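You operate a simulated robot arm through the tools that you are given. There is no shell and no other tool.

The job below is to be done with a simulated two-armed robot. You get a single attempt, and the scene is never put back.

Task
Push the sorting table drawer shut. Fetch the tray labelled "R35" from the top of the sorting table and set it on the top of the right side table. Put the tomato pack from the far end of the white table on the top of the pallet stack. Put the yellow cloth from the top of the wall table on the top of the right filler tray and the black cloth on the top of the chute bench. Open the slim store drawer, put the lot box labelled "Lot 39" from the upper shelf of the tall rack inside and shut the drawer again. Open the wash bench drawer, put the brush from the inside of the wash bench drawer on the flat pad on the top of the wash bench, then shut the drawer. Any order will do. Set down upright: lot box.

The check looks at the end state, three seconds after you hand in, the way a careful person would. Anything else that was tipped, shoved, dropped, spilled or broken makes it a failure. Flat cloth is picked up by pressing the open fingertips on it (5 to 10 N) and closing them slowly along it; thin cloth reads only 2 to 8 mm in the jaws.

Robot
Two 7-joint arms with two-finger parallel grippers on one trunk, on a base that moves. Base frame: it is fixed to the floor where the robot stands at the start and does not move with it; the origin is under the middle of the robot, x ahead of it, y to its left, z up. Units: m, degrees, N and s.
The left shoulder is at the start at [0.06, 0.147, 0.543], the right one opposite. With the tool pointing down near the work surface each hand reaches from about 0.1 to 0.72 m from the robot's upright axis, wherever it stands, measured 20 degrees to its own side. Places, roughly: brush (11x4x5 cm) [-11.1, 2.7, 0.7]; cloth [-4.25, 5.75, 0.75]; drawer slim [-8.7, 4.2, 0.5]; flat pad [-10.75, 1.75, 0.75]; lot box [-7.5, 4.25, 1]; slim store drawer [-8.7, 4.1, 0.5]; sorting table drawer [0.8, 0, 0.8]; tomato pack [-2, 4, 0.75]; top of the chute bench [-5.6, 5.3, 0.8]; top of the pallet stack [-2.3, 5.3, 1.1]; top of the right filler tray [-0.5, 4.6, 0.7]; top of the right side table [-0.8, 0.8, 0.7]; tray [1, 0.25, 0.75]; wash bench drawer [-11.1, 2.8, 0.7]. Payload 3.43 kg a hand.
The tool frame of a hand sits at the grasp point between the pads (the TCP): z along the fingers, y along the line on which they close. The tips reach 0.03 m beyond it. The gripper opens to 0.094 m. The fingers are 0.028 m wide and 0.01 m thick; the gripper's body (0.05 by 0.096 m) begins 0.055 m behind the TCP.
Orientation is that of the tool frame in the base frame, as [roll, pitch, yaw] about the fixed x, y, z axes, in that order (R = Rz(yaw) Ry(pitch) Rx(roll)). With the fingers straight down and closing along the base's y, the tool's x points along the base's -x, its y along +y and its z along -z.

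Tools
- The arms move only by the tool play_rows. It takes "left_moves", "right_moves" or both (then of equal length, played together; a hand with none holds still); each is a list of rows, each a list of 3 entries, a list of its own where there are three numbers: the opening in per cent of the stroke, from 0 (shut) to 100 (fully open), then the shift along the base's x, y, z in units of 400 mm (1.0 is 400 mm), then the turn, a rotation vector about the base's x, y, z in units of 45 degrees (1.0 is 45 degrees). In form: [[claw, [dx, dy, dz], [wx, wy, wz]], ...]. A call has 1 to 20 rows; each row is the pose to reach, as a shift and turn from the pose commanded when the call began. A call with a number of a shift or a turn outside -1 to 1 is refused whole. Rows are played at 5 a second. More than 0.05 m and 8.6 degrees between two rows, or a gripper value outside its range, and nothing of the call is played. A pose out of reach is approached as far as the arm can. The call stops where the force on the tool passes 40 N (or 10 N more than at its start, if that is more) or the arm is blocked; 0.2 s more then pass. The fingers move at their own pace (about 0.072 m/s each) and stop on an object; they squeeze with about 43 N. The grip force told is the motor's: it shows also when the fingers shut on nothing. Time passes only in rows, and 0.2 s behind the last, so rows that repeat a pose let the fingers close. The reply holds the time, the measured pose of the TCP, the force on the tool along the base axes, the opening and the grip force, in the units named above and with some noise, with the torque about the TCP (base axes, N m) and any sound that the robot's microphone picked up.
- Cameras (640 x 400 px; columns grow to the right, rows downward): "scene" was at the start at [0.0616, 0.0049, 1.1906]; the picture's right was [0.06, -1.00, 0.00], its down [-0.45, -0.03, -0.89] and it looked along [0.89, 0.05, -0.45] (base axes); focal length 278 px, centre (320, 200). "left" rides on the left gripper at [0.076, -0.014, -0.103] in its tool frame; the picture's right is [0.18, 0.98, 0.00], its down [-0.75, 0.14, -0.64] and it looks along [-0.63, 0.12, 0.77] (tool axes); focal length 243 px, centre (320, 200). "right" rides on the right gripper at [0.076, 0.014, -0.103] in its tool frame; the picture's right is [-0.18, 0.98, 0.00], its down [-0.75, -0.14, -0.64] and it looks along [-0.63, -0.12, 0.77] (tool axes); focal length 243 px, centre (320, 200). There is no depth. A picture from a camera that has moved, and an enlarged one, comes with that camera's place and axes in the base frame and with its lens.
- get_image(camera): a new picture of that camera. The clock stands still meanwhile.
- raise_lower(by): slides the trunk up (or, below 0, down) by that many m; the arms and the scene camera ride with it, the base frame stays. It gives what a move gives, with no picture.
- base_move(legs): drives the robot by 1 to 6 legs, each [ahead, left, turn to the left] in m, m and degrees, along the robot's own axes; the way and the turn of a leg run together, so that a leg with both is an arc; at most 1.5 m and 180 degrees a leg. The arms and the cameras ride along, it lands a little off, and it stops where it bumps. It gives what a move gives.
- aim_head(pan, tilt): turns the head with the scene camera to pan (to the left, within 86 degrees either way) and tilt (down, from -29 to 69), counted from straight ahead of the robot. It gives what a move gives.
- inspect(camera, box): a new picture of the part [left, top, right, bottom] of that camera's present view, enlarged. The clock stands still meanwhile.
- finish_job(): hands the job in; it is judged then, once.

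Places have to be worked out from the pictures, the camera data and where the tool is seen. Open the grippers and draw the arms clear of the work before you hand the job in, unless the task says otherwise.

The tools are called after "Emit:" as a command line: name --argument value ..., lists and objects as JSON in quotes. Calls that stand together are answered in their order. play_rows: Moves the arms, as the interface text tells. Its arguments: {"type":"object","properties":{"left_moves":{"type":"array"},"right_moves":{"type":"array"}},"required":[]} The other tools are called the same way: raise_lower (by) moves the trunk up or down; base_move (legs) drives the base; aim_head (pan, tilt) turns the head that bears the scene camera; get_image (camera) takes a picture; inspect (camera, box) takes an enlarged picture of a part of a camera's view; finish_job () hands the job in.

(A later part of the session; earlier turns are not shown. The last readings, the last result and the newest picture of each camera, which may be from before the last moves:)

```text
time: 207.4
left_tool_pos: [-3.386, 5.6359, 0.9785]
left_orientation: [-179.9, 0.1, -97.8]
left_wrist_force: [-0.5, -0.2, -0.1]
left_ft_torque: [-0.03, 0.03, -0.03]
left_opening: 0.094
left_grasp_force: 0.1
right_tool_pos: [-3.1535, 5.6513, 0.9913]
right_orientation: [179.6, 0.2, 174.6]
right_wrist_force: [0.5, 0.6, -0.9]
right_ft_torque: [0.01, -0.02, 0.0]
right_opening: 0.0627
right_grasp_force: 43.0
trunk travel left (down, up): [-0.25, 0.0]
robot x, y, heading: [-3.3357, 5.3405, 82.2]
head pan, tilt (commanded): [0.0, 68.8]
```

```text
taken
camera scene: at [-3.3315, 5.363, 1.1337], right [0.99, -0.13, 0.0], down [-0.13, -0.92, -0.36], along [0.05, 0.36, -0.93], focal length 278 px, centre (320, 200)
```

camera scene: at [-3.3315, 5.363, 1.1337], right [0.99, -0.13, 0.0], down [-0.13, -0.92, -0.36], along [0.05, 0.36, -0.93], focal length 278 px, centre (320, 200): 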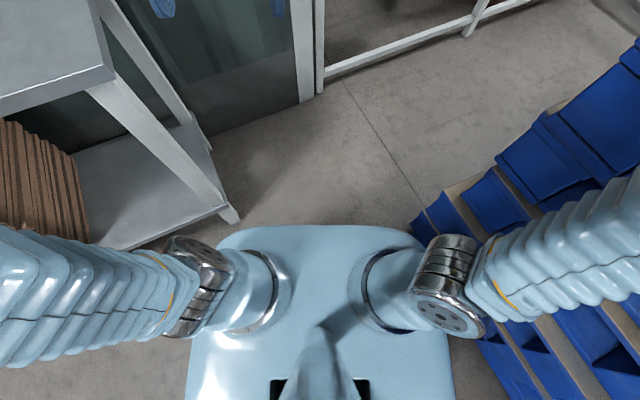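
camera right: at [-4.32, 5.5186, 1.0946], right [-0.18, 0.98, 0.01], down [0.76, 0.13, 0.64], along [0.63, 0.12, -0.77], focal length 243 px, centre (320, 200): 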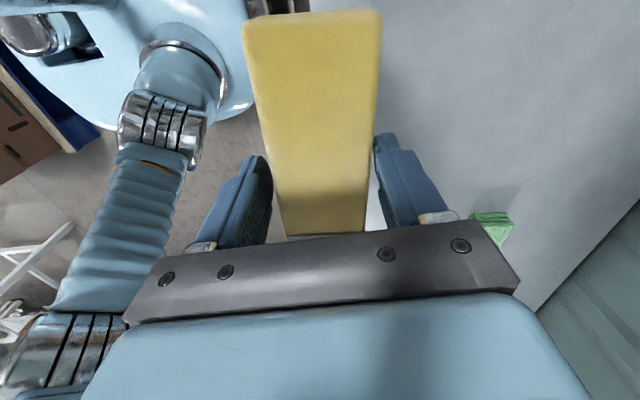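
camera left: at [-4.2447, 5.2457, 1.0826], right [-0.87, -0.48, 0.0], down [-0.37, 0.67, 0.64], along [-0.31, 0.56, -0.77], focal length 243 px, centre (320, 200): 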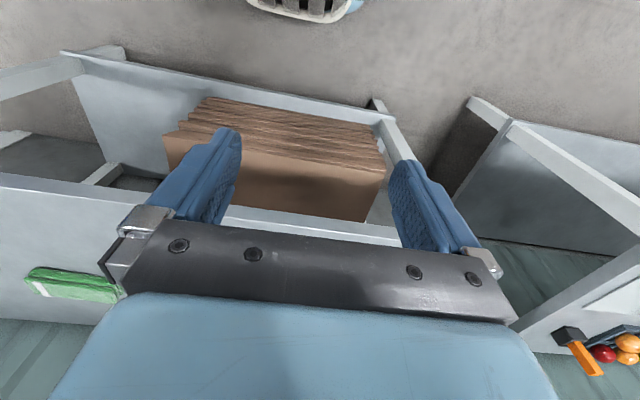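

Clearances are about 0.35 m to the pallets and 0.37 m to the table leg. I drive ahead 0.6 m through the gap, then turn right to face east along the walkway.

Emit:
base_move --legs '[[0.6, 0, 0]]'

Emit:
base_move --legs '[[0, 0, -64]]'

Emit:
aim_head --pan 0 --tilt 45

Emit:
get_image --camera "scene"

```text
time: 210.8
left_tool_pos: [-3.3063, 6.2289, 0.9805]
left_orientation: [-179.8, 0.0, -97.7]
left_wrist_force: [0.4, 0.1, -0.2]
left_ft_torque: [-0.02, 0.01, 0.02]
left_opening: 0.0938
left_grasp_force: 0.0
right_tool_pos: [-3.0726, 6.2449, 0.9913]
right_orientation: [179.5, 0.1, 174.5]
right_wrist_force: [0.7, 0.2, -0.3]
right_ft_torque: [-0.01, -0.02, -0.01]
right_opening: 0.062
right_grasp_force: 43.3
trunk travel left (down, up): [-0.25, 0.0]
robot x, y, heading: [-3.2516, 5.9292, 82.3]
head pan, tilt (commanded): [0.0, 68.8]
```

```text
time: 214.0
left_tool_pos: [-3.0087, 6.1057, 0.9809]
left_orientation: [-179.9, 0.0, -162.0]
left_wrist_force: [0.0, 0.5, -0.3]
left_ft_torque: [0.04, -0.01, -0.01]
left_opening: 0.094
left_grasp_force: 0.0
right_tool_pos: [-2.8932, 5.9024, 0.991]
right_orientation: [179.7, 0.1, 110.2]
right_wrist_force: [-0.3, 0.3, -1.3]
right_ft_torque: [0.0, -0.02, 0.01]
right_opening: 0.0616
right_grasp_force: 42.9
trunk travel left (down, up): [-0.25, 0.0]
robot x, y, heading: [-3.2532, 5.9276, 17.6]
head pan, tilt (commanded): [0.0, 68.8]
```

```text
time: 214.9
left_tool_pos: [-3.0084, 6.1063, 0.9816]
left_orientation: [-179.9, 0.0, -162.1]
left_wrist_force: [0.8, -0.1, -0.1]
left_ft_torque: [0.03, 0.0, 0.01]
left_opening: 0.0942
left_grasp_force: 0.1
right_tool_pos: [-2.8928, 5.9028, 0.9911]
right_orientation: [179.6, 0.2, 110.2]
right_wrist_force: [-0.8, 0.7, -0.2]
right_ft_torque: [0.03, 0.02, 0.0]
right_opening: 0.062
right_grasp_force: 42.9
trunk travel left (down, up): [-0.25, 0.0]
robot x, y, heading: [-3.2556, 5.9287, 17.8]
head pan, tilt (commanded): [0.0, 45.0]
```

```text
taken
camera scene: at [-3.2058, 5.9462, 1.1625], right [0.31, -0.95, 0.0], down [-0.67, -0.22, -0.71], along [0.67, 0.22, -0.71], focal length 278 px, centre (320, 200)
```

scene: 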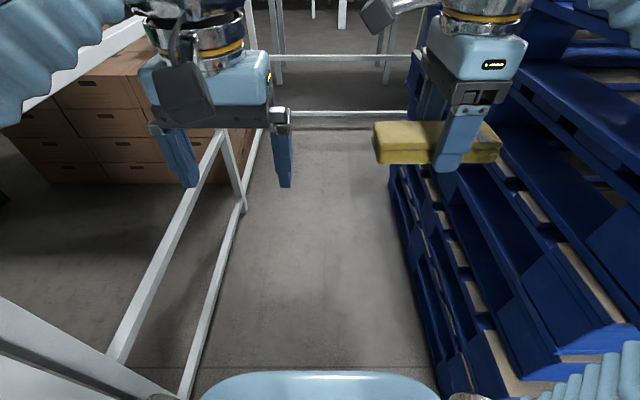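

The walkway east is clear. I drive 1.69 m along it and turn right to face south down the corridor.

Emit:
base_move --legs '[[0.9, 0.01, 0.3], [0.79, 0.0, 0]]'

Emit:
base_move --legs '[[0, 0, -90]]'

Emit:
get_image --camera "scene"

```text
time: 223.2
left_tool_pos: [-1.4436, 6.6508, 0.9819]
left_orientation: [-179.9, 0.0, -160.9]
left_wrist_force: [-0.9, 0.0, 0.5]
left_ft_torque: [0.03, 0.01, -0.01]
left_opening: 0.0939
left_grasp_force: 0.0
right_tool_pos: [-1.3303, 6.4472, 0.9918]
right_orientation: [-179.5, 0.2, 111.7]
right_wrist_force: [-7.5, -2.9, 1.2]
right_ft_torque: [0.09, -0.31, -0.15]
right_opening: 0.0614
right_grasp_force: 42.6
trunk travel left (down, up): [-0.25, 0.0]
robot x, y, heading: [-1.6852, 6.4738, 19.1]
head pan, tilt (commanded): [0.0, 45.0]
stopped in leg 2: the force on the tool passed its limit at 66 N (the readings are from after the stop); the commanded pose is now the measured one
```

```text
time: 227.4
left_tool_pos: [-1.5076, 6.2258, 0.981]
left_orientation: [-179.9, 0.0, 108.4]
left_wrist_force: [0.1, -0.3, -0.7]
left_ft_torque: [0.0, 0.01, 0.0]
left_opening: 0.094
left_grasp_force: 0.1
right_tool_pos: [-1.7116, 6.1126, 0.9907]
right_orientation: [-179.5, 0.2, 21.1]
right_wrist_force: [0.3, -1.2, -0.3]
right_ft_torque: [-0.02, -0.02, -0.05]
right_opening: 0.0612
right_grasp_force: 43.0
trunk travel left (down, up): [-0.25, 0.0]
robot x, y, heading: [-1.682, 6.471, -71.5]
head pan, tilt (commanded): [0.0, 45.0]
```

```text
taken
camera scene: at [-1.6687, 6.421, 1.1625], right [-0.95, -0.32, 0.0], down [-0.22, 0.67, -0.71], along [0.22, -0.67, -0.71], focal length 278 px, centre (320, 200)
```

scene: 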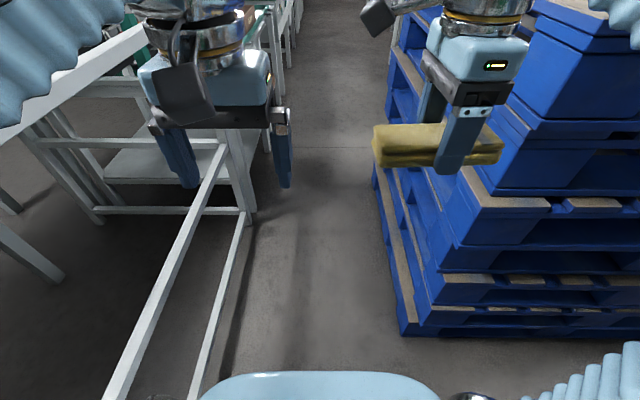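

The right hand's knuckles bumped the railing at the corridor's east side during that leg — I'd extended too far east; the cloth is still held and the railing looks unmoved. Let me check the railing and the cloth closely before going on.

Emit:
get_image --camera "right"

Emit:
aim_head --pan 60 --tilt 30

Emit:
get_image --camera "scene"

```text
taken
camera right: at [-1.6348, 6.1249, 1.0941], right [0.18, -0.98, -0.01], down [-0.75, -0.14, 0.65], along [-0.64, -0.11, -0.76], focal length 243 px, centre (320, 200)
```

right: 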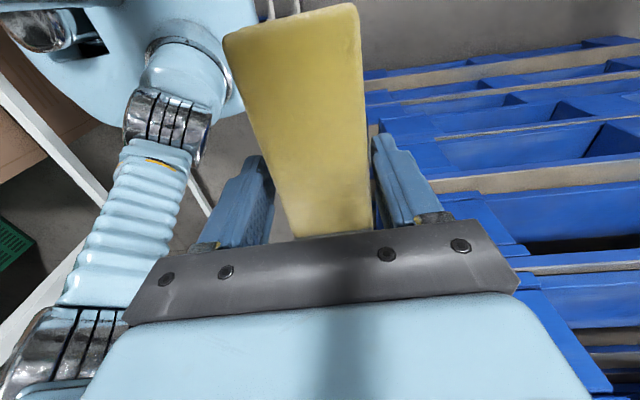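

```text
time: 228.7
left_tool_pos: [-1.5073, 6.2257, 0.9799]
left_orientation: [-179.9, -0.1, 108.5]
left_wrist_force: [-0.3, 0.6, 0.5]
left_ft_torque: [0.0, 0.01, -0.07]
left_opening: 0.0937
left_grasp_force: 0.0
right_tool_pos: [-1.7114, 6.1134, 0.9917]
right_orientation: [-179.5, 0.2, 21.2]
right_wrist_force: [-0.6, 0.0, -0.3]
right_ft_torque: [0.0, 0.02, 0.03]
right_opening: 0.0617
right_grasp_force: 43.3
trunk travel left (down, up): [-0.25, 0.0]
robot x, y, heading: [-1.6857, 6.4679, -71.3]
head pan, tilt (commanded): [60.0, 30.0]
```

```text
taken
camera scene: at [-1.6059, 6.48, 1.1851], right [-0.2, -0.98, 0.0], down [-0.49, 0.1, -0.87], along [0.85, -0.17, -0.5], focal length 278 px, centre (320, 200)
```

scene: 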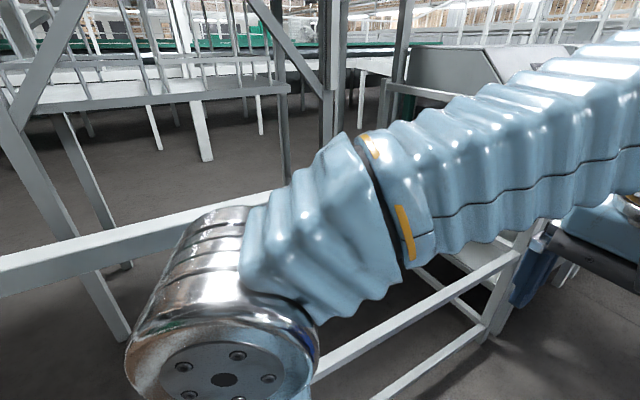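

The railing stands as before and the cloth is still firmly held, just turned slightly in the jaws. I drive south down the corridor in two legs.

Emit:
aim_head --pan 0 --tilt 45

Emit:
base_move --legs '[[0, 0.025, -0.4], [0.9, 0, 0]]'

Emit:
get_image --camera "scene"

```text
time: 230.0
left_tool_pos: [-1.5069, 6.2254, 0.981]
left_orientation: [-179.9, 0.0, 108.5]
left_wrist_force: [0.5, 0.1, -0.4]
left_ft_torque: [0.01, -0.01, -0.01]
left_opening: 0.094
left_grasp_force: 0.0
right_tool_pos: [-1.7122, 6.1126, 0.9904]
right_orientation: [-179.5, 0.2, 21.1]
right_wrist_force: [-0.6, -0.5, -1.0]
right_ft_torque: [0.0, 0.0, -0.01]
right_opening: 0.0615
right_grasp_force: 43.3
trunk travel left (down, up): [-0.25, 0.0]
robot x, y, heading: [-1.6863, 6.47, -71.7]
head pan, tilt (commanded): [0.0, 45.0]
```

```text
time: 235.3
left_tool_pos: [-1.2095, 5.3821, 0.9804]
left_orientation: [-179.7, 0.1, 107.5]
left_wrist_force: [-0.1, 0.0, 1.4]
left_ft_torque: [-0.03, 0.0, 0.01]
left_opening: 0.0942
left_grasp_force: 0.0
right_tool_pos: [-1.4157, 5.2716, 0.9912]
right_orientation: [-179.4, 0.6, 20.1]
right_wrist_force: [-0.1, -0.2, 0.2]
right_ft_torque: [0.01, 0.0, 0.02]
right_opening: 0.0614
right_grasp_force: 43.4
trunk travel left (down, up): [-0.25, 0.0]
robot x, y, heading: [-1.3883, 5.6273, -72.6]
head pan, tilt (commanded): [0.0, 45.0]
stopped in leg 2: the robot was blocked; the commanded pose is now the measured one
```

```text
taken
camera scene: at [-1.3683, 5.5799, 1.1628], right [-0.95, -0.3, 0.0], down [-0.21, 0.67, -0.71], along [0.21, -0.68, -0.71], focal length 278 px, centre (320, 200)
```

scene: 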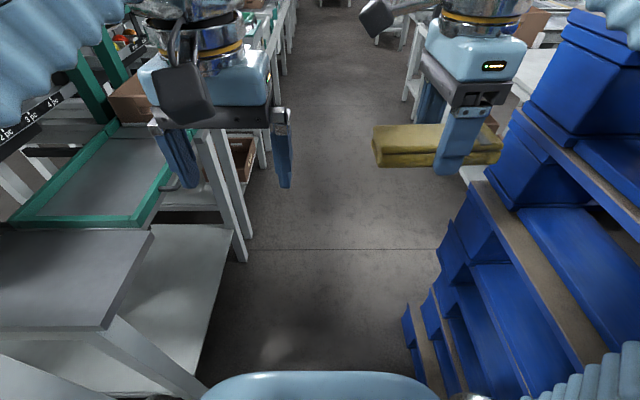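

The base was blocked right at the end of that leg. I look to the right to see whether the right elbow is against the pallets.

Emit:
aim_head --pan -70 --tilt 45

Emit:
get_image --camera "scene"

Emit:
aim_head --pan 70 --tilt 55

Emit:
get_image --camera "scene"

```text
time: 236.8
left_tool_pos: [-1.2088, 5.3818, 0.981]
left_orientation: [-179.7, 0.2, 107.6]
left_wrist_force: [0.2, 0.3, -0.2]
left_ft_torque: [0.01, 0.01, -0.02]
left_opening: 0.094
left_grasp_force: 0.2
right_tool_pos: [-1.4155, 5.2724, 0.9922]
right_orientation: [-179.5, 0.5, 20.2]
right_wrist_force: [0.6, -1.2, -0.2]
right_ft_torque: [-0.03, 0.03, 0.01]
right_opening: 0.0616
right_grasp_force: 42.7
trunk travel left (down, up): [-0.25, 0.0]
robot x, y, heading: [-1.3855, 5.626, -72.4]
head pan, tilt (commanded): [-70.0, 45.0]
```

```text
taken
camera scene: at [-1.4568, 5.6076, 1.1628], right [-0.61, 0.79, 0.0], down [0.56, 0.43, -0.71], along [-0.56, -0.43, -0.7], focal length 278 px, centre (320, 200)
```

scene: 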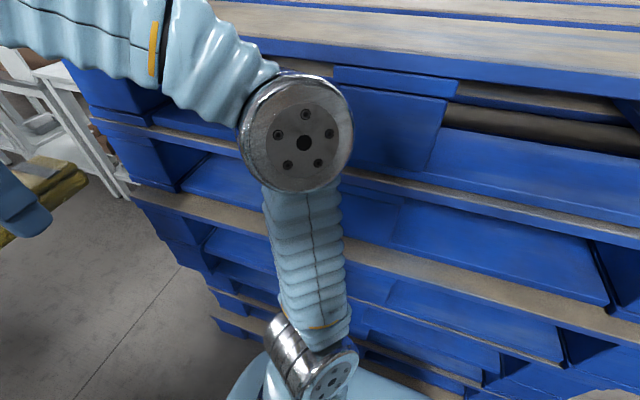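

```text
time: 239.0
left_tool_pos: [-1.2091, 5.3805, 0.9802]
left_orientation: [-179.7, 0.1, 107.5]
left_wrist_force: [0.6, 0.1, 0.3]
left_ft_torque: [0.02, 0.03, -0.01]
left_opening: 0.0939
left_grasp_force: 0.1
right_tool_pos: [-1.4153, 5.2713, 0.9918]
right_orientation: [-179.5, 0.5, 20.1]
right_wrist_force: [0.2, 0.8, -0.7]
right_ft_torque: [0.01, 0.01, 0.02]
right_opening: 0.0614
right_grasp_force: 42.8
trunk travel left (down, up): [-0.25, 0.0]
robot x, y, heading: [-1.3877, 5.6282, -72.4]
head pan, tilt (commanded): [70.0, 55.0]
```

```text
taken
camera scene: at [-1.3203, 5.6539, 1.1488], right [-0.04, -1.0, 0.0], down [-0.82, 0.03, -0.57], along [0.57, -0.03, -0.82], focal length 278 px, centre (320, 200)
```

scene: 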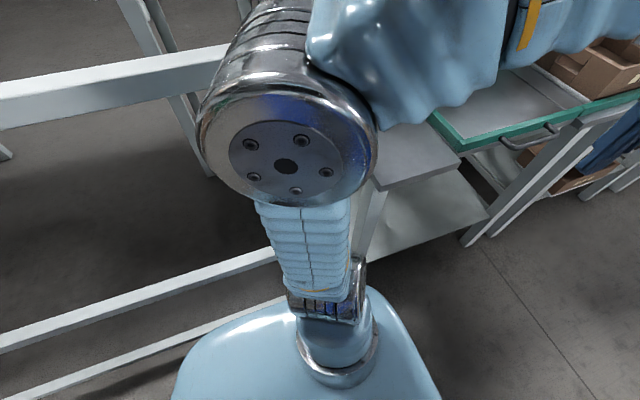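

The right elbow (about 0.34 m out in this wrist pose) is just touching the pallets. I ease the base 4 cm left to free it, then pull the elbow in by moving the right hand forward and inward before continuing.

Emit:
base_move --legs '[[0, 0.045, 0]]'

Emit:
play_rows --right_moves '[[0, [0.03, -0.02, 0], [0, 0, 0]], [0, [0.06, -0.05, 0], [0, 0, 0]], [0, [0.09, -0.08, 0], [0, 0, 0]], [0, [0.12, -0.11, 0], [0, 0, 0]], [0, [0.15, -0.14, 0], [0, 0, 0]], [0, [0.16, -0.16, 0], [0, 0, 0]]]'

Emit:
aim_head --pan -70 --tilt 45

Emit:
get_image --camera "scene"

```text
time: 239.9
left_tool_pos: [-1.1699, 5.3935, 0.98]
left_orientation: [-179.9, 0.1, 107.4]
left_wrist_force: [-0.4, 0.2, 0.4]
left_ft_torque: [-0.01, -0.01, 0.01]
left_opening: 0.0941
left_grasp_force: 0.1
right_tool_pos: [-1.3754, 5.2833, 0.9918]
right_orientation: [-179.5, 0.3, 20.0]
right_wrist_force: [0.5, 0.0, -1.3]
right_ft_torque: [-0.02, 0.0, 0.02]
right_opening: 0.0617
right_grasp_force: 43.2
trunk travel left (down, up): [-0.25, 0.0]
robot x, y, heading: [-1.3439, 5.6371, -72.3]
head pan, tilt (commanded): [70.0, 55.0]
```

```text
time: 241.3
left_tool_pos: [-1.1702, 5.3916, 0.9798]
left_orientation: [-179.9, 0.0, 107.5]
left_wrist_force: [-1.0, -0.4, -0.1]
left_ft_torque: [0.0, 0.01, -0.01]
left_opening: 0.094
left_grasp_force: 0.1
right_tool_pos: [-1.3213, 5.2318, 0.9912]
right_orientation: [-179.7, 0.3, 20.3]
right_wrist_force: [-0.7, 0.7, -0.7]
right_ft_torque: [0.0, -0.02, 0.03]
right_opening: 0.0615
right_grasp_force: 42.9
right hand out of reach, approached as far as the arm can: row 5, 6
trunk travel left (down, up): [-0.25, 0.0]
robot x, y, heading: [-1.3437, 5.6404, -72.5]
head pan, tilt (commanded): [70.0, 55.0]
```

```text
time: 243.5
left_tool_pos: [-1.1704, 5.3931, 0.9803]
left_orientation: [-179.9, 0.0, 107.5]
left_wrist_force: [-0.7, 0.1, -0.6]
left_ft_torque: [-0.02, 0.0, -0.01]
left_opening: 0.0941
left_grasp_force: 0.0
right_tool_pos: [-1.3219, 5.2325, 0.9928]
right_orientation: [-179.5, 0.3, 20.1]
right_wrist_force: [0.3, -0.2, -0.8]
right_ft_torque: [-0.01, 0.01, 0.0]
right_opening: 0.0616
right_grasp_force: 42.7
trunk travel left (down, up): [-0.25, 0.0]
robot x, y, heading: [-1.3448, 5.6383, -72.4]
head pan, tilt (commanded): [-70.0, 45.0]
```

```text
taken
camera scene: at [-1.4173, 5.6185, 1.1625], right [-0.61, 0.79, 0.0], down [0.56, 0.43, -0.71], along [-0.56, -0.43, -0.71], focal length 278 px, centre (320, 200)
```

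scene: 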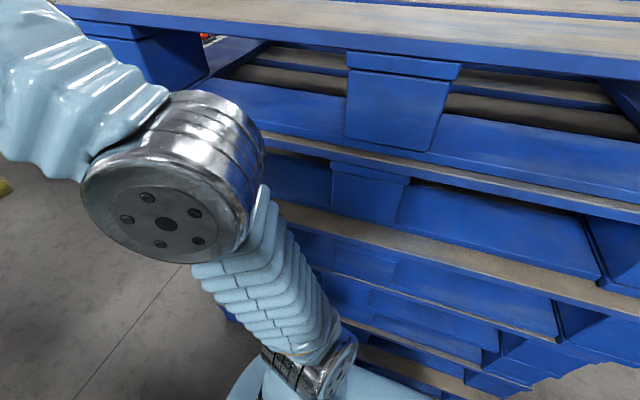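

The elbow is in now. I continue south to the filler and then turn left to face the W28 filler tray.

Emit:
base_move --legs '[[0.5, -0.02, 0.3], [0.8, 0, 0]]'

Emit:
aim_head --pan 0 --tilt 45

Emit:
get_image --camera "scene"

```text
time: 250.3
left_tool_pos: [-0.8023, 4.1497, 0.9803]
left_orientation: [179.9, -0.1, 107.0]
left_wrist_force: [0.2, 0.4, -0.5]
left_ft_torque: [0.02, -0.01, 0.02]
left_opening: 0.0941
left_grasp_force: 0.2
right_tool_pos: [-0.9563, 3.9921, 0.9911]
right_orientation: [-179.6, 0.3, 19.6]
right_wrist_force: [0.3, -0.3, -0.4]
right_ft_torque: [-0.01, 0.0, -0.01]
right_opening: 0.0617
right_grasp_force: 43.1
trunk travel left (down, up): [-0.25, 0.0]
robot x, y, heading: [-0.9734, 4.3958, -72.9]
head pan, tilt (commanded): [-70.0, 45.0]
```

```text
time: 251.7
left_tool_pos: [-0.802, 4.1499, 0.9804]
left_orientation: [-179.9, 0.0, 107.1]
left_wrist_force: [0.7, -0.3, 0.0]
left_ft_torque: [0.0, 0.01, 0.03]
left_opening: 0.0942
left_grasp_force: 0.1
right_tool_pos: [-0.9554, 3.9911, 0.9909]
right_orientation: [-179.6, 0.3, 19.7]
right_wrist_force: [0.4, 0.1, -0.2]
right_ft_torque: [0.0, 0.03, 0.02]
right_opening: 0.0616
right_grasp_force: 43.3
trunk travel left (down, up): [-0.25, 0.0]
robot x, y, heading: [-0.9732, 4.3954, -73.0]
head pan, tilt (commanded): [0.0, 45.0]
```

```text
taken
camera scene: at [-0.96, 4.349, 1.1625], right [-0.96, -0.29, 0.0], down [-0.21, 0.68, -0.71], along [0.21, -0.68, -0.71], focal length 278 px, centre (320, 200)
```

scene: 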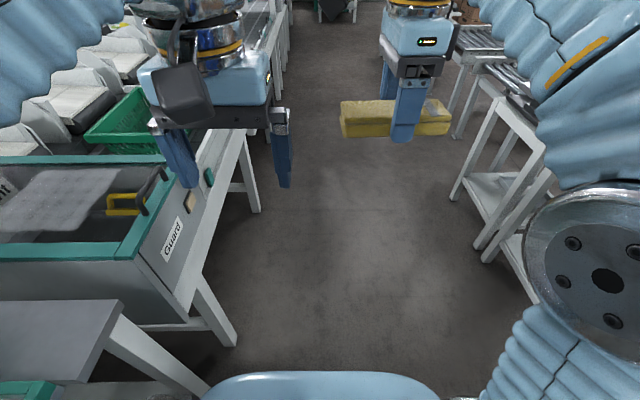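

Now I turn left to face the filler and look at its tray.

Emit:
base_move --legs '[[0, 0, 91]]'

Emit:
get_image --camera "scene"

Emit:
get_image --camera "left"

Emit:
get_image --camera "right"

```text
time: 256.0
left_tool_pos: [-0.7309, 4.5762, 0.9812]
left_orientation: [-179.8, 0.0, -161.5]
left_wrist_force: [-0.6, 0.4, 0.7]
left_ft_torque: [0.03, -0.01, 0.01]
left_opening: 0.094
left_grasp_force: 0.1
right_tool_pos: [-0.5678, 4.4274, 0.9903]
right_orientation: [-179.6, 0.2, 111.0]
right_wrist_force: [-1.0, -0.1, -0.9]
right_ft_torque: [-0.02, -0.01, 0.01]
right_opening: 0.0614
right_grasp_force: 43.5
trunk travel left (down, up): [-0.25, 0.0]
robot x, y, heading: [-0.975, 4.3958, 18.5]
head pan, tilt (commanded): [0.0, 45.0]
```

```text
taken
camera scene: at [-0.9263, 4.4144, 1.1625], right [0.32, -0.95, 0.0], down [-0.67, -0.22, -0.71], along [0.67, 0.22, -0.71], focal length 278 px, centre (320, 200)
```

scene: 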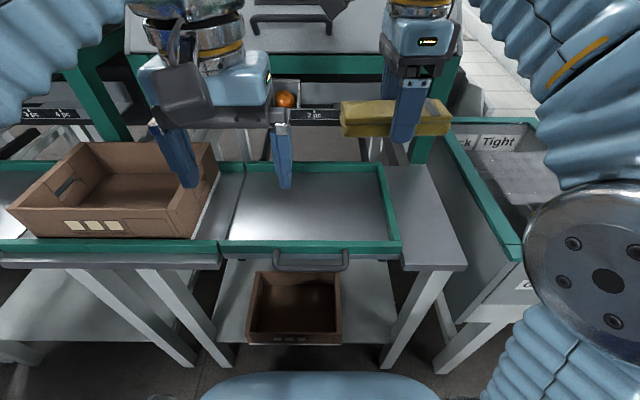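

```text
taken
camera left: at [-0.7975, 4.5402, 1.0826], right [-0.48, 0.87, 0.0], down [0.67, 0.37, 0.64], along [0.56, 0.31, -0.77], focal length 243 px, centre (320, 200)
```

left: 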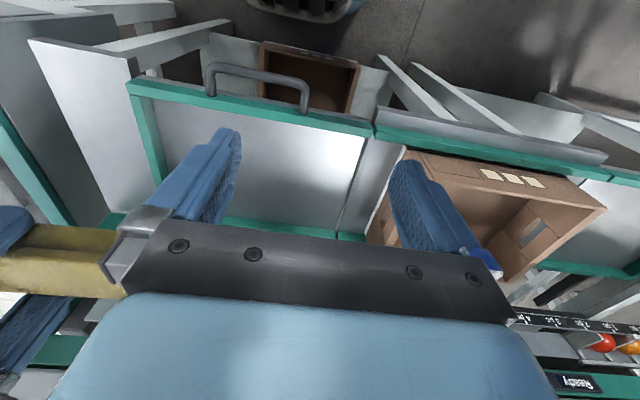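

```text
taken
camera right: at [-0.5826, 4.5033, 1.0937], right [0.98, 0.18, -0.01], down [0.14, -0.75, 0.65], along [0.11, -0.64, -0.76], focal length 243 px, centre (320, 200)
```

right: 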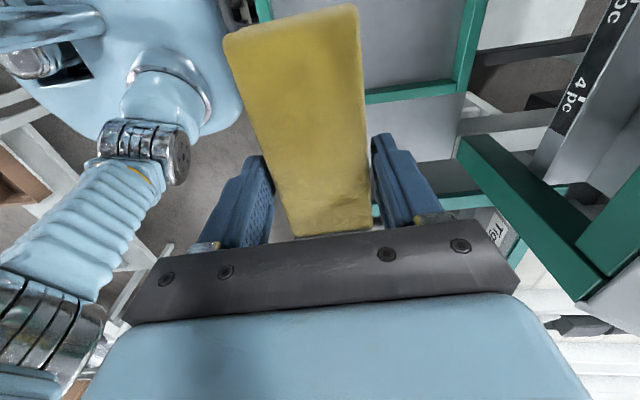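

The W28 tray (green rim at z ≈ 0.745) has its centre near (-0.54, 4.56). I strafe 0.1 m left so the right hand needn't cross, then move the cloth over the tray's centre.

Emit:
base_move --legs '[[0, 0.1, 0]]'

Emit:
get_image --camera "scene"

```text
time: 257.1
left_tool_pos: [-0.7618, 4.6712, 0.9806]
left_orientation: [-179.9, 0.1, -161.7]
left_wrist_force: [-0.4, 0.1, -1.3]
left_ft_torque: [0.0, 0.0, 0.02]
left_opening: 0.0941
left_grasp_force: 0.0
right_tool_pos: [-0.5998, 4.5227, 0.9916]
right_orientation: [-179.6, 0.3, 111.0]
right_wrist_force: [-0.3, -0.6, -0.4]
right_ft_torque: [0.0, 0.01, 0.02]
right_opening: 0.0616
right_grasp_force: 42.8
trunk travel left (down, up): [-0.25, 0.0]
robot x, y, heading: [-1.007, 4.4932, 18.6]
head pan, tilt (commanded): [0.0, 45.0]
```

```text
taken
camera scene: at [-0.9579, 4.5093, 1.1625], right [0.32, -0.95, 0.0], down [-0.67, -0.22, -0.71], along [0.67, 0.22, -0.71], focal length 278 px, centre (320, 200)
```

scene: 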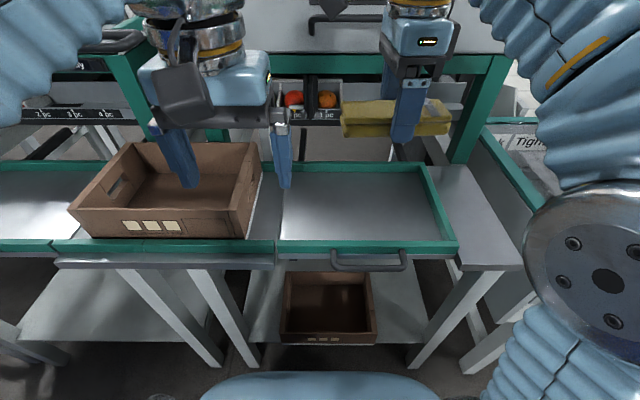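

The tray centre is confirmed near (-0.55, 4.55). I move the cloth above it and lower to about 4 cm over the rim.

Emit:
play_rows --right_moves '[[0, [0.065, 0.04, 0], [0, 0, 0]], [0, [0.13, 0.075, -0.05], [0, 0, 0]], [0, [0.13, 0.075, -0.14], [0, 0, 0]], [0, [0.13, 0.075, -0.23], [0, 0, 0]], [0, [0.13, 0.075, -0.32], [0, 0, 0]], [0, [0.13, 0.075, -0.4], [0, 0, 0]], [0, [0.13, 0.075, -0.45], [0, 0, 0]], [0, [0.13, 0.075, -0.45], [0, 0, 0]]]'

Emit:
get_image --camera "scene"

Emit:
get_image --camera "right"

```text
time: 258.9
left_tool_pos: [-0.761, 4.6714, 0.9814]
left_orientation: [-179.9, 0.0, -161.7]
left_wrist_force: [0.1, -0.4, -0.5]
left_ft_torque: [0.0, -0.01, -0.01]
left_opening: 0.0941
left_grasp_force: 0.1
right_tool_pos: [-0.5479, 4.5531, 0.8104]
right_orientation: [-179.6, 0.2, 111.0]
right_wrist_force: [0.1, -0.4, -1.7]
right_ft_torque: [0.0, -0.01, 0.0]
right_opening: 0.0614
right_grasp_force: 43.3
right hand out of reach, approached as far as the arm can: row 1
trunk travel left (down, up): [-0.25, 0.0]
robot x, y, heading: [-1.0041, 4.4898, 18.2]
head pan, tilt (commanded): [0.0, 45.0]
```

```text
taken
camera scene: at [-0.9579, 4.5094, 1.1625], right [0.32, -0.95, 0.0], down [-0.67, -0.22, -0.71], along [0.67, 0.22, -0.71], focal length 278 px, centre (320, 200)
```

scene: 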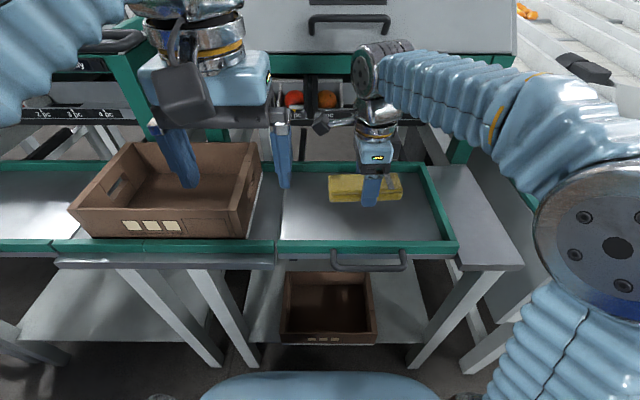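

```text
taken
camera right: at [-0.5621, 4.6282, 0.9133], right [0.98, 0.18, -0.01], down [0.14, -0.75, 0.65], along [0.11, -0.64, -0.76], focal length 243 px, centre (320, 200)
```

right: 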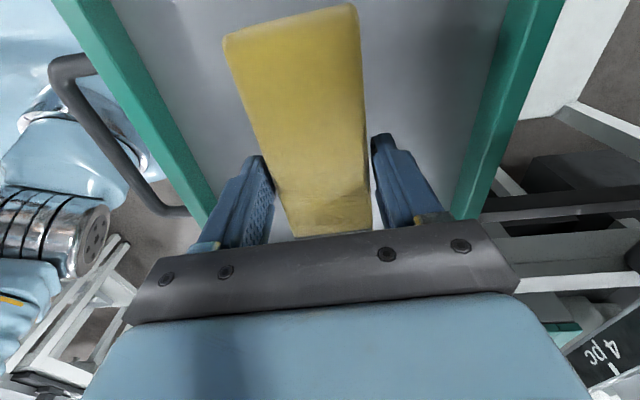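

The cloth is over the tray between its rims. I lower slowly to contact.

Emit:
play_rows --right_moves '[[0, [0, 0, -0.03], [0, 0, 0]], [0, [0, 0, -0.06], [0, 0, 0]], [0, [0, 0, -0.08], [0, 0, 0]], [0, [0, 0, -0.09], [0, 0, 0]], [0, [0, 0, -0.1], [0, 0, 0]], [0, [0, 0, -0.1], [0, 0, 0]]]'

Emit:
get_image --camera "scene"

```text
time: 260.4
left_tool_pos: [-0.7624, 4.6714, 0.9795]
left_orientation: [-180.0, 0.1, -161.8]
left_wrist_force: [0.3, -0.6, 0.6]
left_ft_torque: [-0.03, -0.03, -0.01]
left_opening: 0.0941
left_grasp_force: 0.0
right_tool_pos: [-0.5489, 4.5514, 0.7721]
right_orientation: [-179.7, 0.1, 110.9]
right_wrist_force: [0.5, 0.0, 5.5]
right_ft_torque: [0.54, -0.02, -0.07]
right_opening: 0.0612
right_grasp_force: 43.2
trunk travel left (down, up): [-0.25, 0.0]
robot x, y, heading: [-1.0074, 4.4926, 18.9]
head pan, tilt (commanded): [0.0, 45.0]
```

```text
taken
camera scene: at [-0.9582, 4.5093, 1.1627], right [0.32, -0.95, 0.0], down [-0.67, -0.22, -0.71], along [0.67, 0.22, -0.71], focal length 278 px, centre (320, 200)
```

scene: 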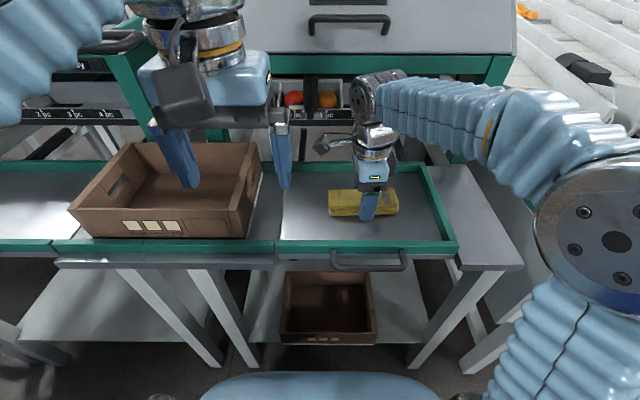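

Contact is made at one end (5.5 N). I settle 2 mm more, release, and lift straight up.

Emit:
play_rows --right_moves '[[0, [0, 0, -0.005], [0, 0, 0]], [0, [0, 0, -0.005], [0, 0, 0]], [72, [0, 0, -0.005], [0, 0, 0]], [85, [0, 0, -0.002], [0, 0, 0]], [100, [0, 0, 0.0], [0, 0, 0]], [100, [0, 0, 0.005], [0, 0, 0]], [100, [0, 0, 0.05], [0, 0, 0]], [100, [0, 0, 0.1], [0, 0, 0]], [100, [0, 0, 0.18], [0, 0, 0]], [100, [0, 0, 0.26], [0, 0, 0]]]'

Emit:
get_image --camera "scene"

Emit:
get_image --camera "right"

```text
time: 262.6
left_tool_pos: [-0.7623, 4.6716, 0.9809]
left_orientation: [180.0, 0.0, -161.7]
left_wrist_force: [0.8, 0.5, -0.7]
left_ft_torque: [0.01, 0.02, 0.01]
left_opening: 0.0943
left_grasp_force: 0.1
right_tool_pos: [-0.5476, 4.5523, 0.8756]
right_orientation: [-179.6, 0.3, 111.0]
right_wrist_force: [-0.2, 0.2, -0.4]
right_ft_torque: [0.02, -0.03, -0.03]
right_opening: 0.0941
right_grasp_force: 0.1
trunk travel left (down, up): [-0.25, 0.0]
robot x, y, heading: [-1.0071, 4.4954, 18.2]
head pan, tilt (commanded): [0.0, 45.0]
```

```text
taken
camera scene: at [-0.9579, 4.5094, 1.1625], right [0.32, -0.95, 0.0], down [-0.67, -0.22, -0.71], along [0.67, 0.22, -0.71], focal length 278 px, centre (320, 200)
```

scene: 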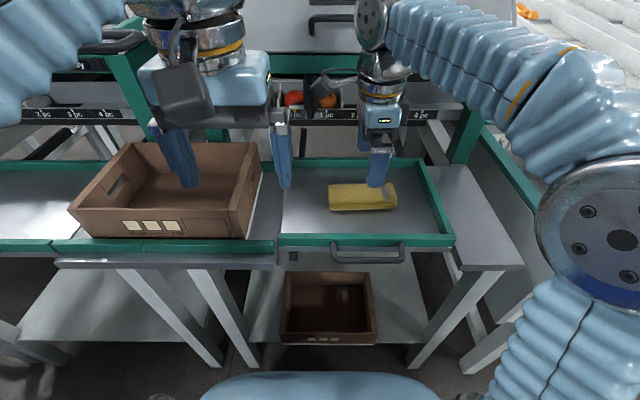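

```text
taken
camera right: at [-0.562, 4.6283, 0.9773], right [0.98, 0.18, -0.01], down [0.14, -0.75, 0.65], along [0.11, -0.64, -0.76], focal length 243 px, centre (320, 200)
```

right: 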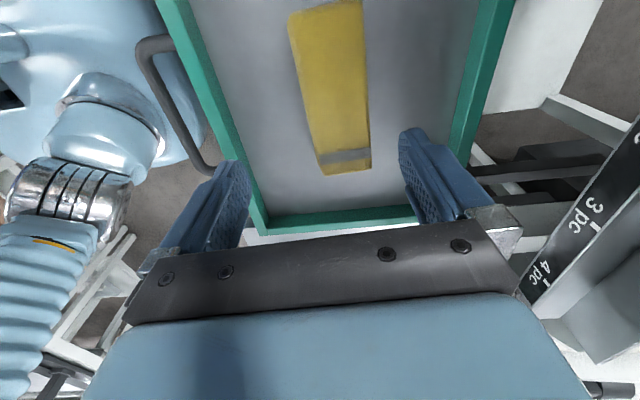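

The tray's near rim appears to have shifted slightly away from me. I enlarge to compare with its neighbour's rim.

Emit:
inspect --camera "scene" --box '[200, 140, 480, 290]'

```text
2.29 times, centred on (340, 215) of scene
camera zoom: at [-0.9579, 4.5094, 1.1625], right [0.32, -0.95, 0.0], down [-0.67, -0.22, -0.71], along [0.67, 0.22, -0.71], focal length 635 px, centre (274, 166)
```

zoom: 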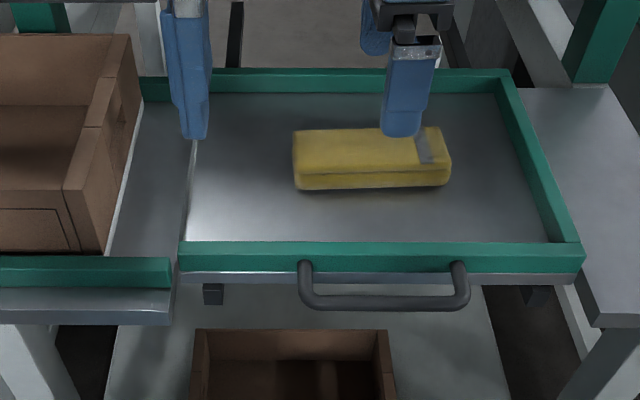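

The W28 tray runs on slides and has slid in about 1.5 cm relative to its neighbour. I want to pull it back by its handle; first I look closely at the handle with the wrist camera.

Emit:
inspect --camera "right" --box '[100, 0, 420, 240]'

```text
1.67 times, centred on (260, 120) of right
camera zoom: at [-0.562, 4.6283, 0.9773], right [0.98, 0.18, -0.01], down [0.14, -0.75, 0.65], along [0.11, -0.64, -0.76], focal length 404 px, centre (420, 333)
```

zoom: 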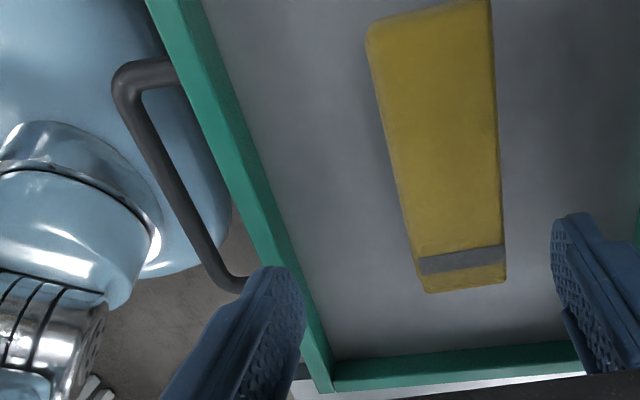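

The handle bar is roughly at (-0.68, 4.51, 0.735), about 4 cm in front of the rim. I move the right hand above it with the jaws part-open.

Emit:
play_rows --right_moves '[[80, [-0.08, -0.024, 0], [0, 0, 0]], [60, [-0.16, -0.048, 0], [0, 0, 0]], [50, [-0.24, -0.072, 0], [0, 0, 0]], [50, [-0.33, -0.098, 0], [0, 0, 0]], [50, [-0.33, -0.098, -0.06], [0, 0, 0]], [50, [-0.33, -0.098, -0.1], [0, 0, 0]], [50, [-0.33, -0.098, -0.1], [0, 0, 0]]]'

Emit:
get_image --camera "right"

Emit:
inspect --camera "scene" --box '[200, 140, 480, 290]'

```text
time: 264.1
left_tool_pos: [-0.7625, 4.6718, 0.9795]
left_orientation: [-179.9, 0.0, -161.7]
left_wrist_force: [-0.1, 0.7, 0.6]
left_ft_torque: [0.01, 0.01, -0.01]
left_opening: 0.0939
left_grasp_force: 0.1
right_tool_pos: [-0.6792, 4.5138, 0.8363]
right_orientation: [-179.6, 0.3, 111.0]
right_wrist_force: [-0.3, 0.3, 0.7]
right_ft_torque: [-0.02, 0.0, -0.04]
right_opening: 0.047
right_grasp_force: 0.1
trunk travel left (down, up): [-0.25, 0.0]
robot x, y, heading: [-1.0089, 4.4947, 18.5]
head pan, tilt (commanded): [0.0, 45.0]
```

```text
taken
camera right: at [-0.6936, 4.5888, 0.9382], right [0.98, 0.18, -0.01], down [0.14, -0.75, 0.65], along [0.11, -0.64, -0.76], focal length 243 px, centre (320, 200)
```

right: 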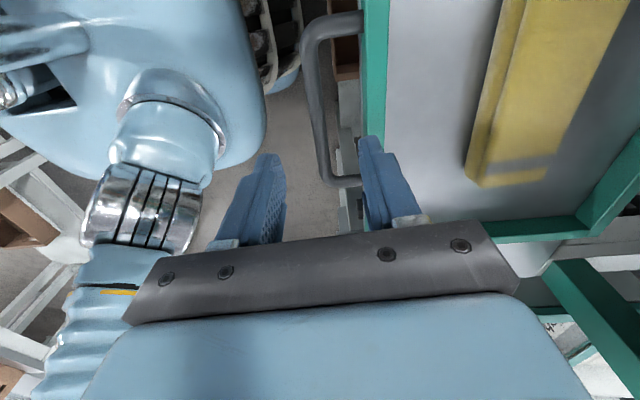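

```text
2.29 times, centred on (340, 215) of scene
camera zoom: at [-0.9579, 4.5094, 1.1625], right [0.32, -0.95, 0.0], down [-0.67, -0.22, -0.71], along [0.67, 0.22, -0.71], focal length 635 px, centre (274, 166)
```

zoom: 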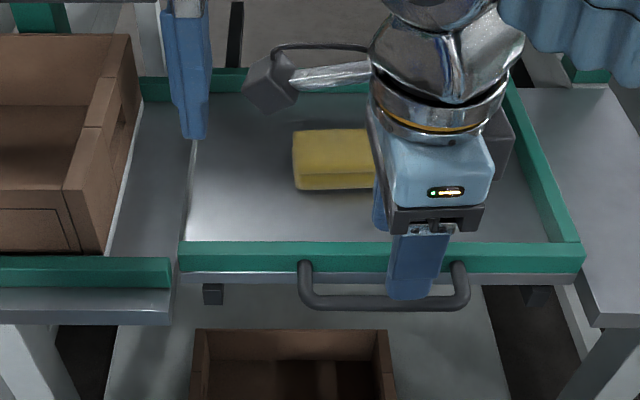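

The bar runs between the two fingers, and the hand is over its middle. I lower so the fingers straddle the bar.

Emit:
play_rows --right_moves '[[50, [0, 0, -0.06], [0, 0, 0]], [50, [0, 0, -0.12], [0, 0, 0]], [50, [0, 0, -0.17], [0, 0, 0]], [50, [0, 0, -0.21], [0, 0, 0]], [50, [0, 0, -0.24], [0, 0, 0]], [50, [0, 0, -0.24], [0, 0, 0]]]'

Emit:
get_image --camera "right"

Emit:
inspect --camera "scene" --box '[200, 140, 480, 290]'

```text
time: 265.1
left_tool_pos: [-0.7616, 4.6709, 0.9813]
left_orientation: [-179.9, 0.0, -161.7]
left_wrist_force: [0.5, 0.1, 0.0]
left_ft_torque: [-0.02, 0.02, -0.03]
left_opening: 0.0941
left_grasp_force: 0.0
right_tool_pos: [-0.6773, 4.5134, 0.7642]
right_orientation: [179.3, -0.1, 110.9]
right_wrist_force: [0.8, -3.7, 19.2]
right_ft_torque: [-0.13, -0.62, -0.17]
right_opening: 0.0467
right_grasp_force: 0.0
trunk travel left (down, up): [-0.25, 0.0]
robot x, y, heading: [-1.0085, 4.4932, 18.1]
head pan, tilt (commanded): [0.0, 45.0]
stopped in row 4 (right hand): the force on the tool passed its limit at 60 N (the readings are from after the stop); the commanded pose is now the measured one
```

```text
taken
camera right: at [-0.6931, 4.5888, 0.8678], right [0.98, 0.18, 0.01], down [0.13, -0.76, 0.64], along [0.12, -0.63, -0.77], focal length 243 px, centre (320, 200)
```

right: 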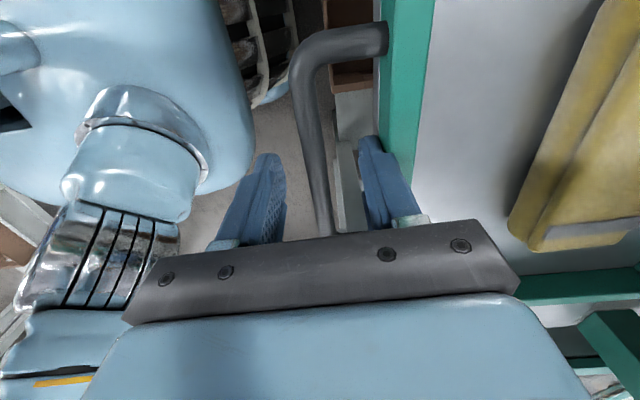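

```text
2.29 times, centred on (340, 215) of scene
camera zoom: at [-0.9584, 4.509, 1.1629], right [0.32, -0.95, 0.0], down [-0.67, -0.22, -0.71], along [0.67, 0.22, -0.71], focal length 635 px, centre (274, 166)
```

zoom: 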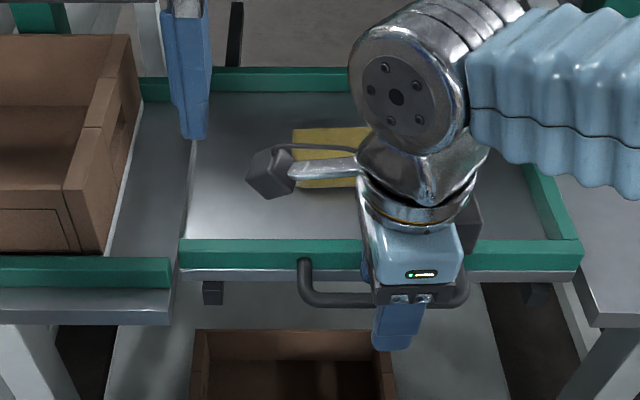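

The inner fingertip met the tray's front lip at z ≈ 0.734. The bar lies between the fingers, so I rise 5 mm and close to grip it.

Emit:
play_rows --right_moves '[[50, [0, 0, 0.0125], [0, 0, 0]], [35, [0, 0, 0.0125], [0, 0, 0]], [25, [0, 0, 0.0125], [0, 0, 0]], [18, [0, 0, 0.0125], [0, 0, 0]], [12, [0, 0, 0.0125], [0, 0, 0]], [12, [0, 0, 0.0125], [0, 0, 0]]]'

Emit:
get_image --camera "right"

Emit:
inspect --camera "scene" --box '[200, 140, 480, 290]'

```text
time: 266.5
left_tool_pos: [-0.7625, 4.6712, 0.9792]
left_orientation: [-179.9, 0.1, -161.6]
left_wrist_force: [-0.4, 1.0, -0.1]
left_ft_torque: [-0.01, -0.02, -0.02]
left_opening: 0.0939
left_grasp_force: 0.0
right_tool_pos: [-0.6783, 4.5139, 0.768]
right_orientation: [179.6, 0.0, 110.8]
right_wrist_force: [-1.8, 1.0, -1.6]
right_ft_torque: [-0.3, -0.04, -1.33]
right_opening: 0.0128
right_grasp_force: 44.6
trunk travel left (down, up): [-0.25, 0.0]
robot x, y, heading: [-1.0081, 4.4907, 18.3]
head pan, tilt (commanded): [0.0, 45.0]
```

```text
taken
camera right: at [-0.6928, 4.5895, 0.871], right [0.98, 0.18, 0.01], down [0.13, -0.76, 0.64], along [0.12, -0.63, -0.77], focal length 243 px, centre (320, 200)
```

right: 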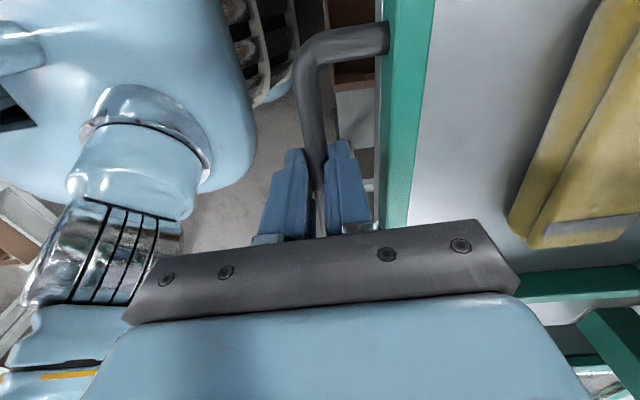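

```text
2.29 times, centred on (340, 215) of scene
camera zoom: at [-0.958, 4.5094, 1.1625], right [0.32, -0.95, 0.0], down [-0.67, -0.22, -0.71], along [0.67, 0.22, -0.71], focal length 635 px, centre (274, 166)
```

zoom: 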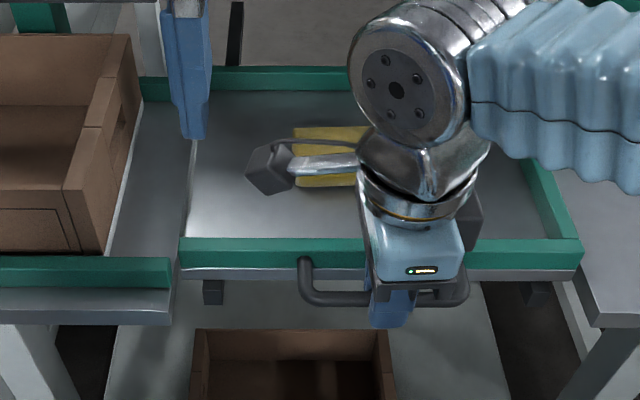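

The bar is gripped (12.8 mm). I pull straight back 13 mm in small steps and compare the rim with its neighbour.

Emit:
play_rows --right_moves '[[10, [-0.01, -0.0034, 0], [0, 0, 0]], [10, [-0.02, -0.0067, 0], [0, 0, 0]], [10, [-0.031, -0.0104, 0], [0, 0, 0]], [10, [-0.031, -0.0104, 0], [0, 0, 0]], [10, [-0.031, -0.0104, 0], [0, 0, 0]]]'

Emit:
inspect --camera "scene" --box '[200, 140, 480, 290]'

```text
time: 267.7
left_tool_pos: [-0.7623, 4.671, 0.9786]
left_orientation: [-180.0, -0.1, -161.7]
left_wrist_force: [0.3, -0.1, 0.2]
left_ft_torque: [0.0, -0.02, 0.01]
left_opening: 0.094
left_grasp_force: 0.1
right_tool_pos: [-0.6895, 4.5103, 0.7675]
right_orientation: [179.7, 0.0, 111.0]
right_wrist_force: [-1.5, 3.1, -11.1]
right_ft_torque: [0.54, 0.19, -1.33]
right_opening: 0.0129
right_grasp_force: 45.0
trunk travel left (down, up): [-0.25, 0.0]
robot x, y, heading: [-1.0063, 4.4931, 18.3]
head pan, tilt (commanded): [0.0, 45.0]
```

```text
2.29 times, centred on (340, 215) of scene
camera zoom: at [-0.9576, 4.5096, 1.1624], right [0.32, -0.95, 0.0], down [-0.67, -0.22, -0.71], along [0.67, 0.22, -0.71], focal length 635 px, centre (274, 166)
```

zoom: 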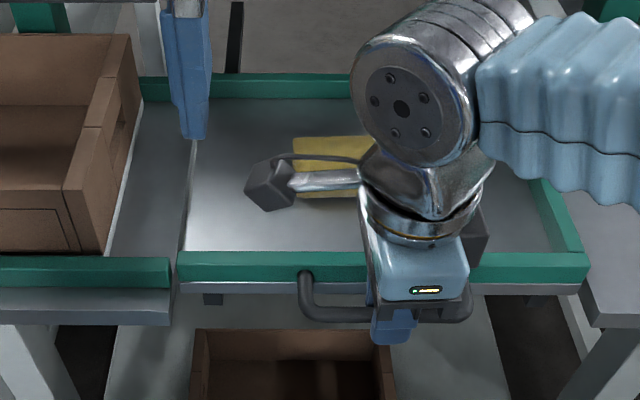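

The rim is now within about 4 mm of its neighbour's line. I pull 4 mm more and recheck.

Emit:
play_rows --right_moves '[[10, [-0.005, -0.0017, 0.005], [0, 0, 0]], [10, [-0.009, -0.003, 0.005], [0, 0, 0]], [10, [-0.009, -0.003, 0.005], [0, 0, 0]], [10, [-0.009, -0.003, 0.005], [0, 0, 0]]]'

Emit:
inspect --camera "scene" --box '[200, 140, 480, 290]'

```text
time: 268.7
left_tool_pos: [-0.7608, 4.6709, 0.9794]
left_orientation: [-179.9, -0.1, -161.7]
left_wrist_force: [0.4, -0.6, 0.3]
left_ft_torque: [0.02, 0.01, 0.0]
left_opening: 0.0942
left_grasp_force: 0.1
right_tool_pos: [-0.6926, 4.5098, 0.7695]
right_orientation: [179.7, 0.0, 110.9]
right_wrist_force: [-4.3, 6.7, -29.7]
right_ft_torque: [0.04, 0.05, -1.28]
right_opening: 0.013
right_grasp_force: 45.5
trunk travel left (down, up): [-0.25, 0.0]
robot x, y, heading: [-1.0082, 4.4979, 18.4]
head pan, tilt (commanded): [0.0, 45.0]
```

```text
2.29 times, centred on (340, 215) of scene
camera zoom: at [-0.9571, 4.5099, 1.1624], right [0.32, -0.95, 0.0], down [-0.67, -0.22, -0.71], along [0.67, 0.22, -0.71], focal length 635 px, centre (274, 166)
```

zoom: 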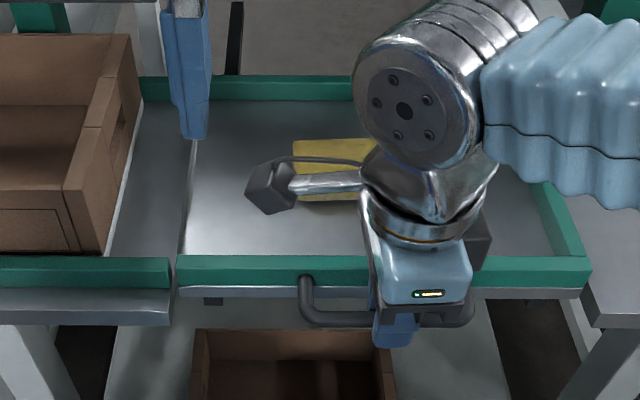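

Rims are aligned now. I release the bar gently and lift the hand clear.

Emit:
play_rows --right_moves '[[10, [0, 0, -0.005], [0, 0, 0]], [25, [0, 0, -0.005], [0, 0, 0]], [35, [0, 0, -0.005], [0, 0, 0]], [40, [0, 0, -0.005], [0, 0, 0]], [40, [0, 0, 0.03], [0, 0, 0]], [40, [0, 0, 0.1], [0, 0, 0]], [40, [0, 0, 0.2], [0, 0, 0]], [40, [0, 0, 0.3], [0, 0, 0]], [60, [0, 0, 0.4], [0, 0, 0]], [80, [0, 0, 0.5], [0, 0, 0]], [100, [0, 0, 0.55], [0, 0, 0]]]'

Emit:
inspect --camera "scene" --box '[200, 140, 480, 290]'

```text
time: 271.1
left_tool_pos: [-0.7631, 4.6709, 0.9806]
left_orientation: [-179.9, -0.1, -161.6]
left_wrist_force: [0.3, 0.4, -0.3]
left_ft_torque: [0.0, -0.02, -0.01]
left_opening: 0.0941
left_grasp_force: 0.1
right_tool_pos: [-0.6942, 4.5084, 0.9899]
right_orientation: [179.6, 0.0, 110.9]
right_wrist_force: [-0.5, -0.2, 0.0]
right_ft_torque: [0.0, 0.01, 0.0]
right_opening: 0.0942
right_grasp_force: 0.0
trunk travel left (down, up): [-0.25, 0.0]
robot x, y, heading: [-1.0076, 4.4933, 18.0]
head pan, tilt (commanded): [0.0, 45.0]
```

```text
2.29 times, centred on (340, 215) of scene
camera zoom: at [-0.9579, 4.5094, 1.1625], right [0.32, -0.95, 0.0], down [-0.67, -0.22, -0.71], along [0.67, 0.22, -0.71], focal length 635 px, centre (274, 166)
```

zoom: 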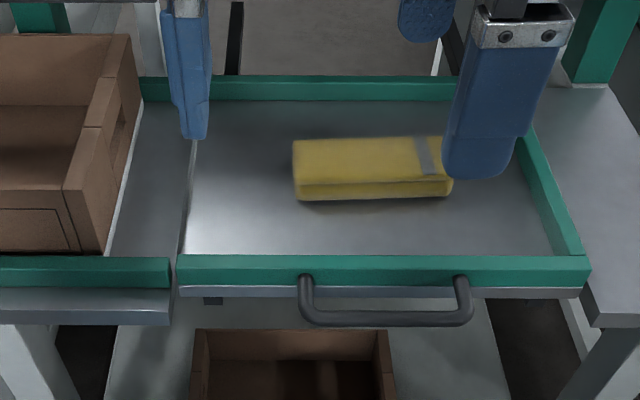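

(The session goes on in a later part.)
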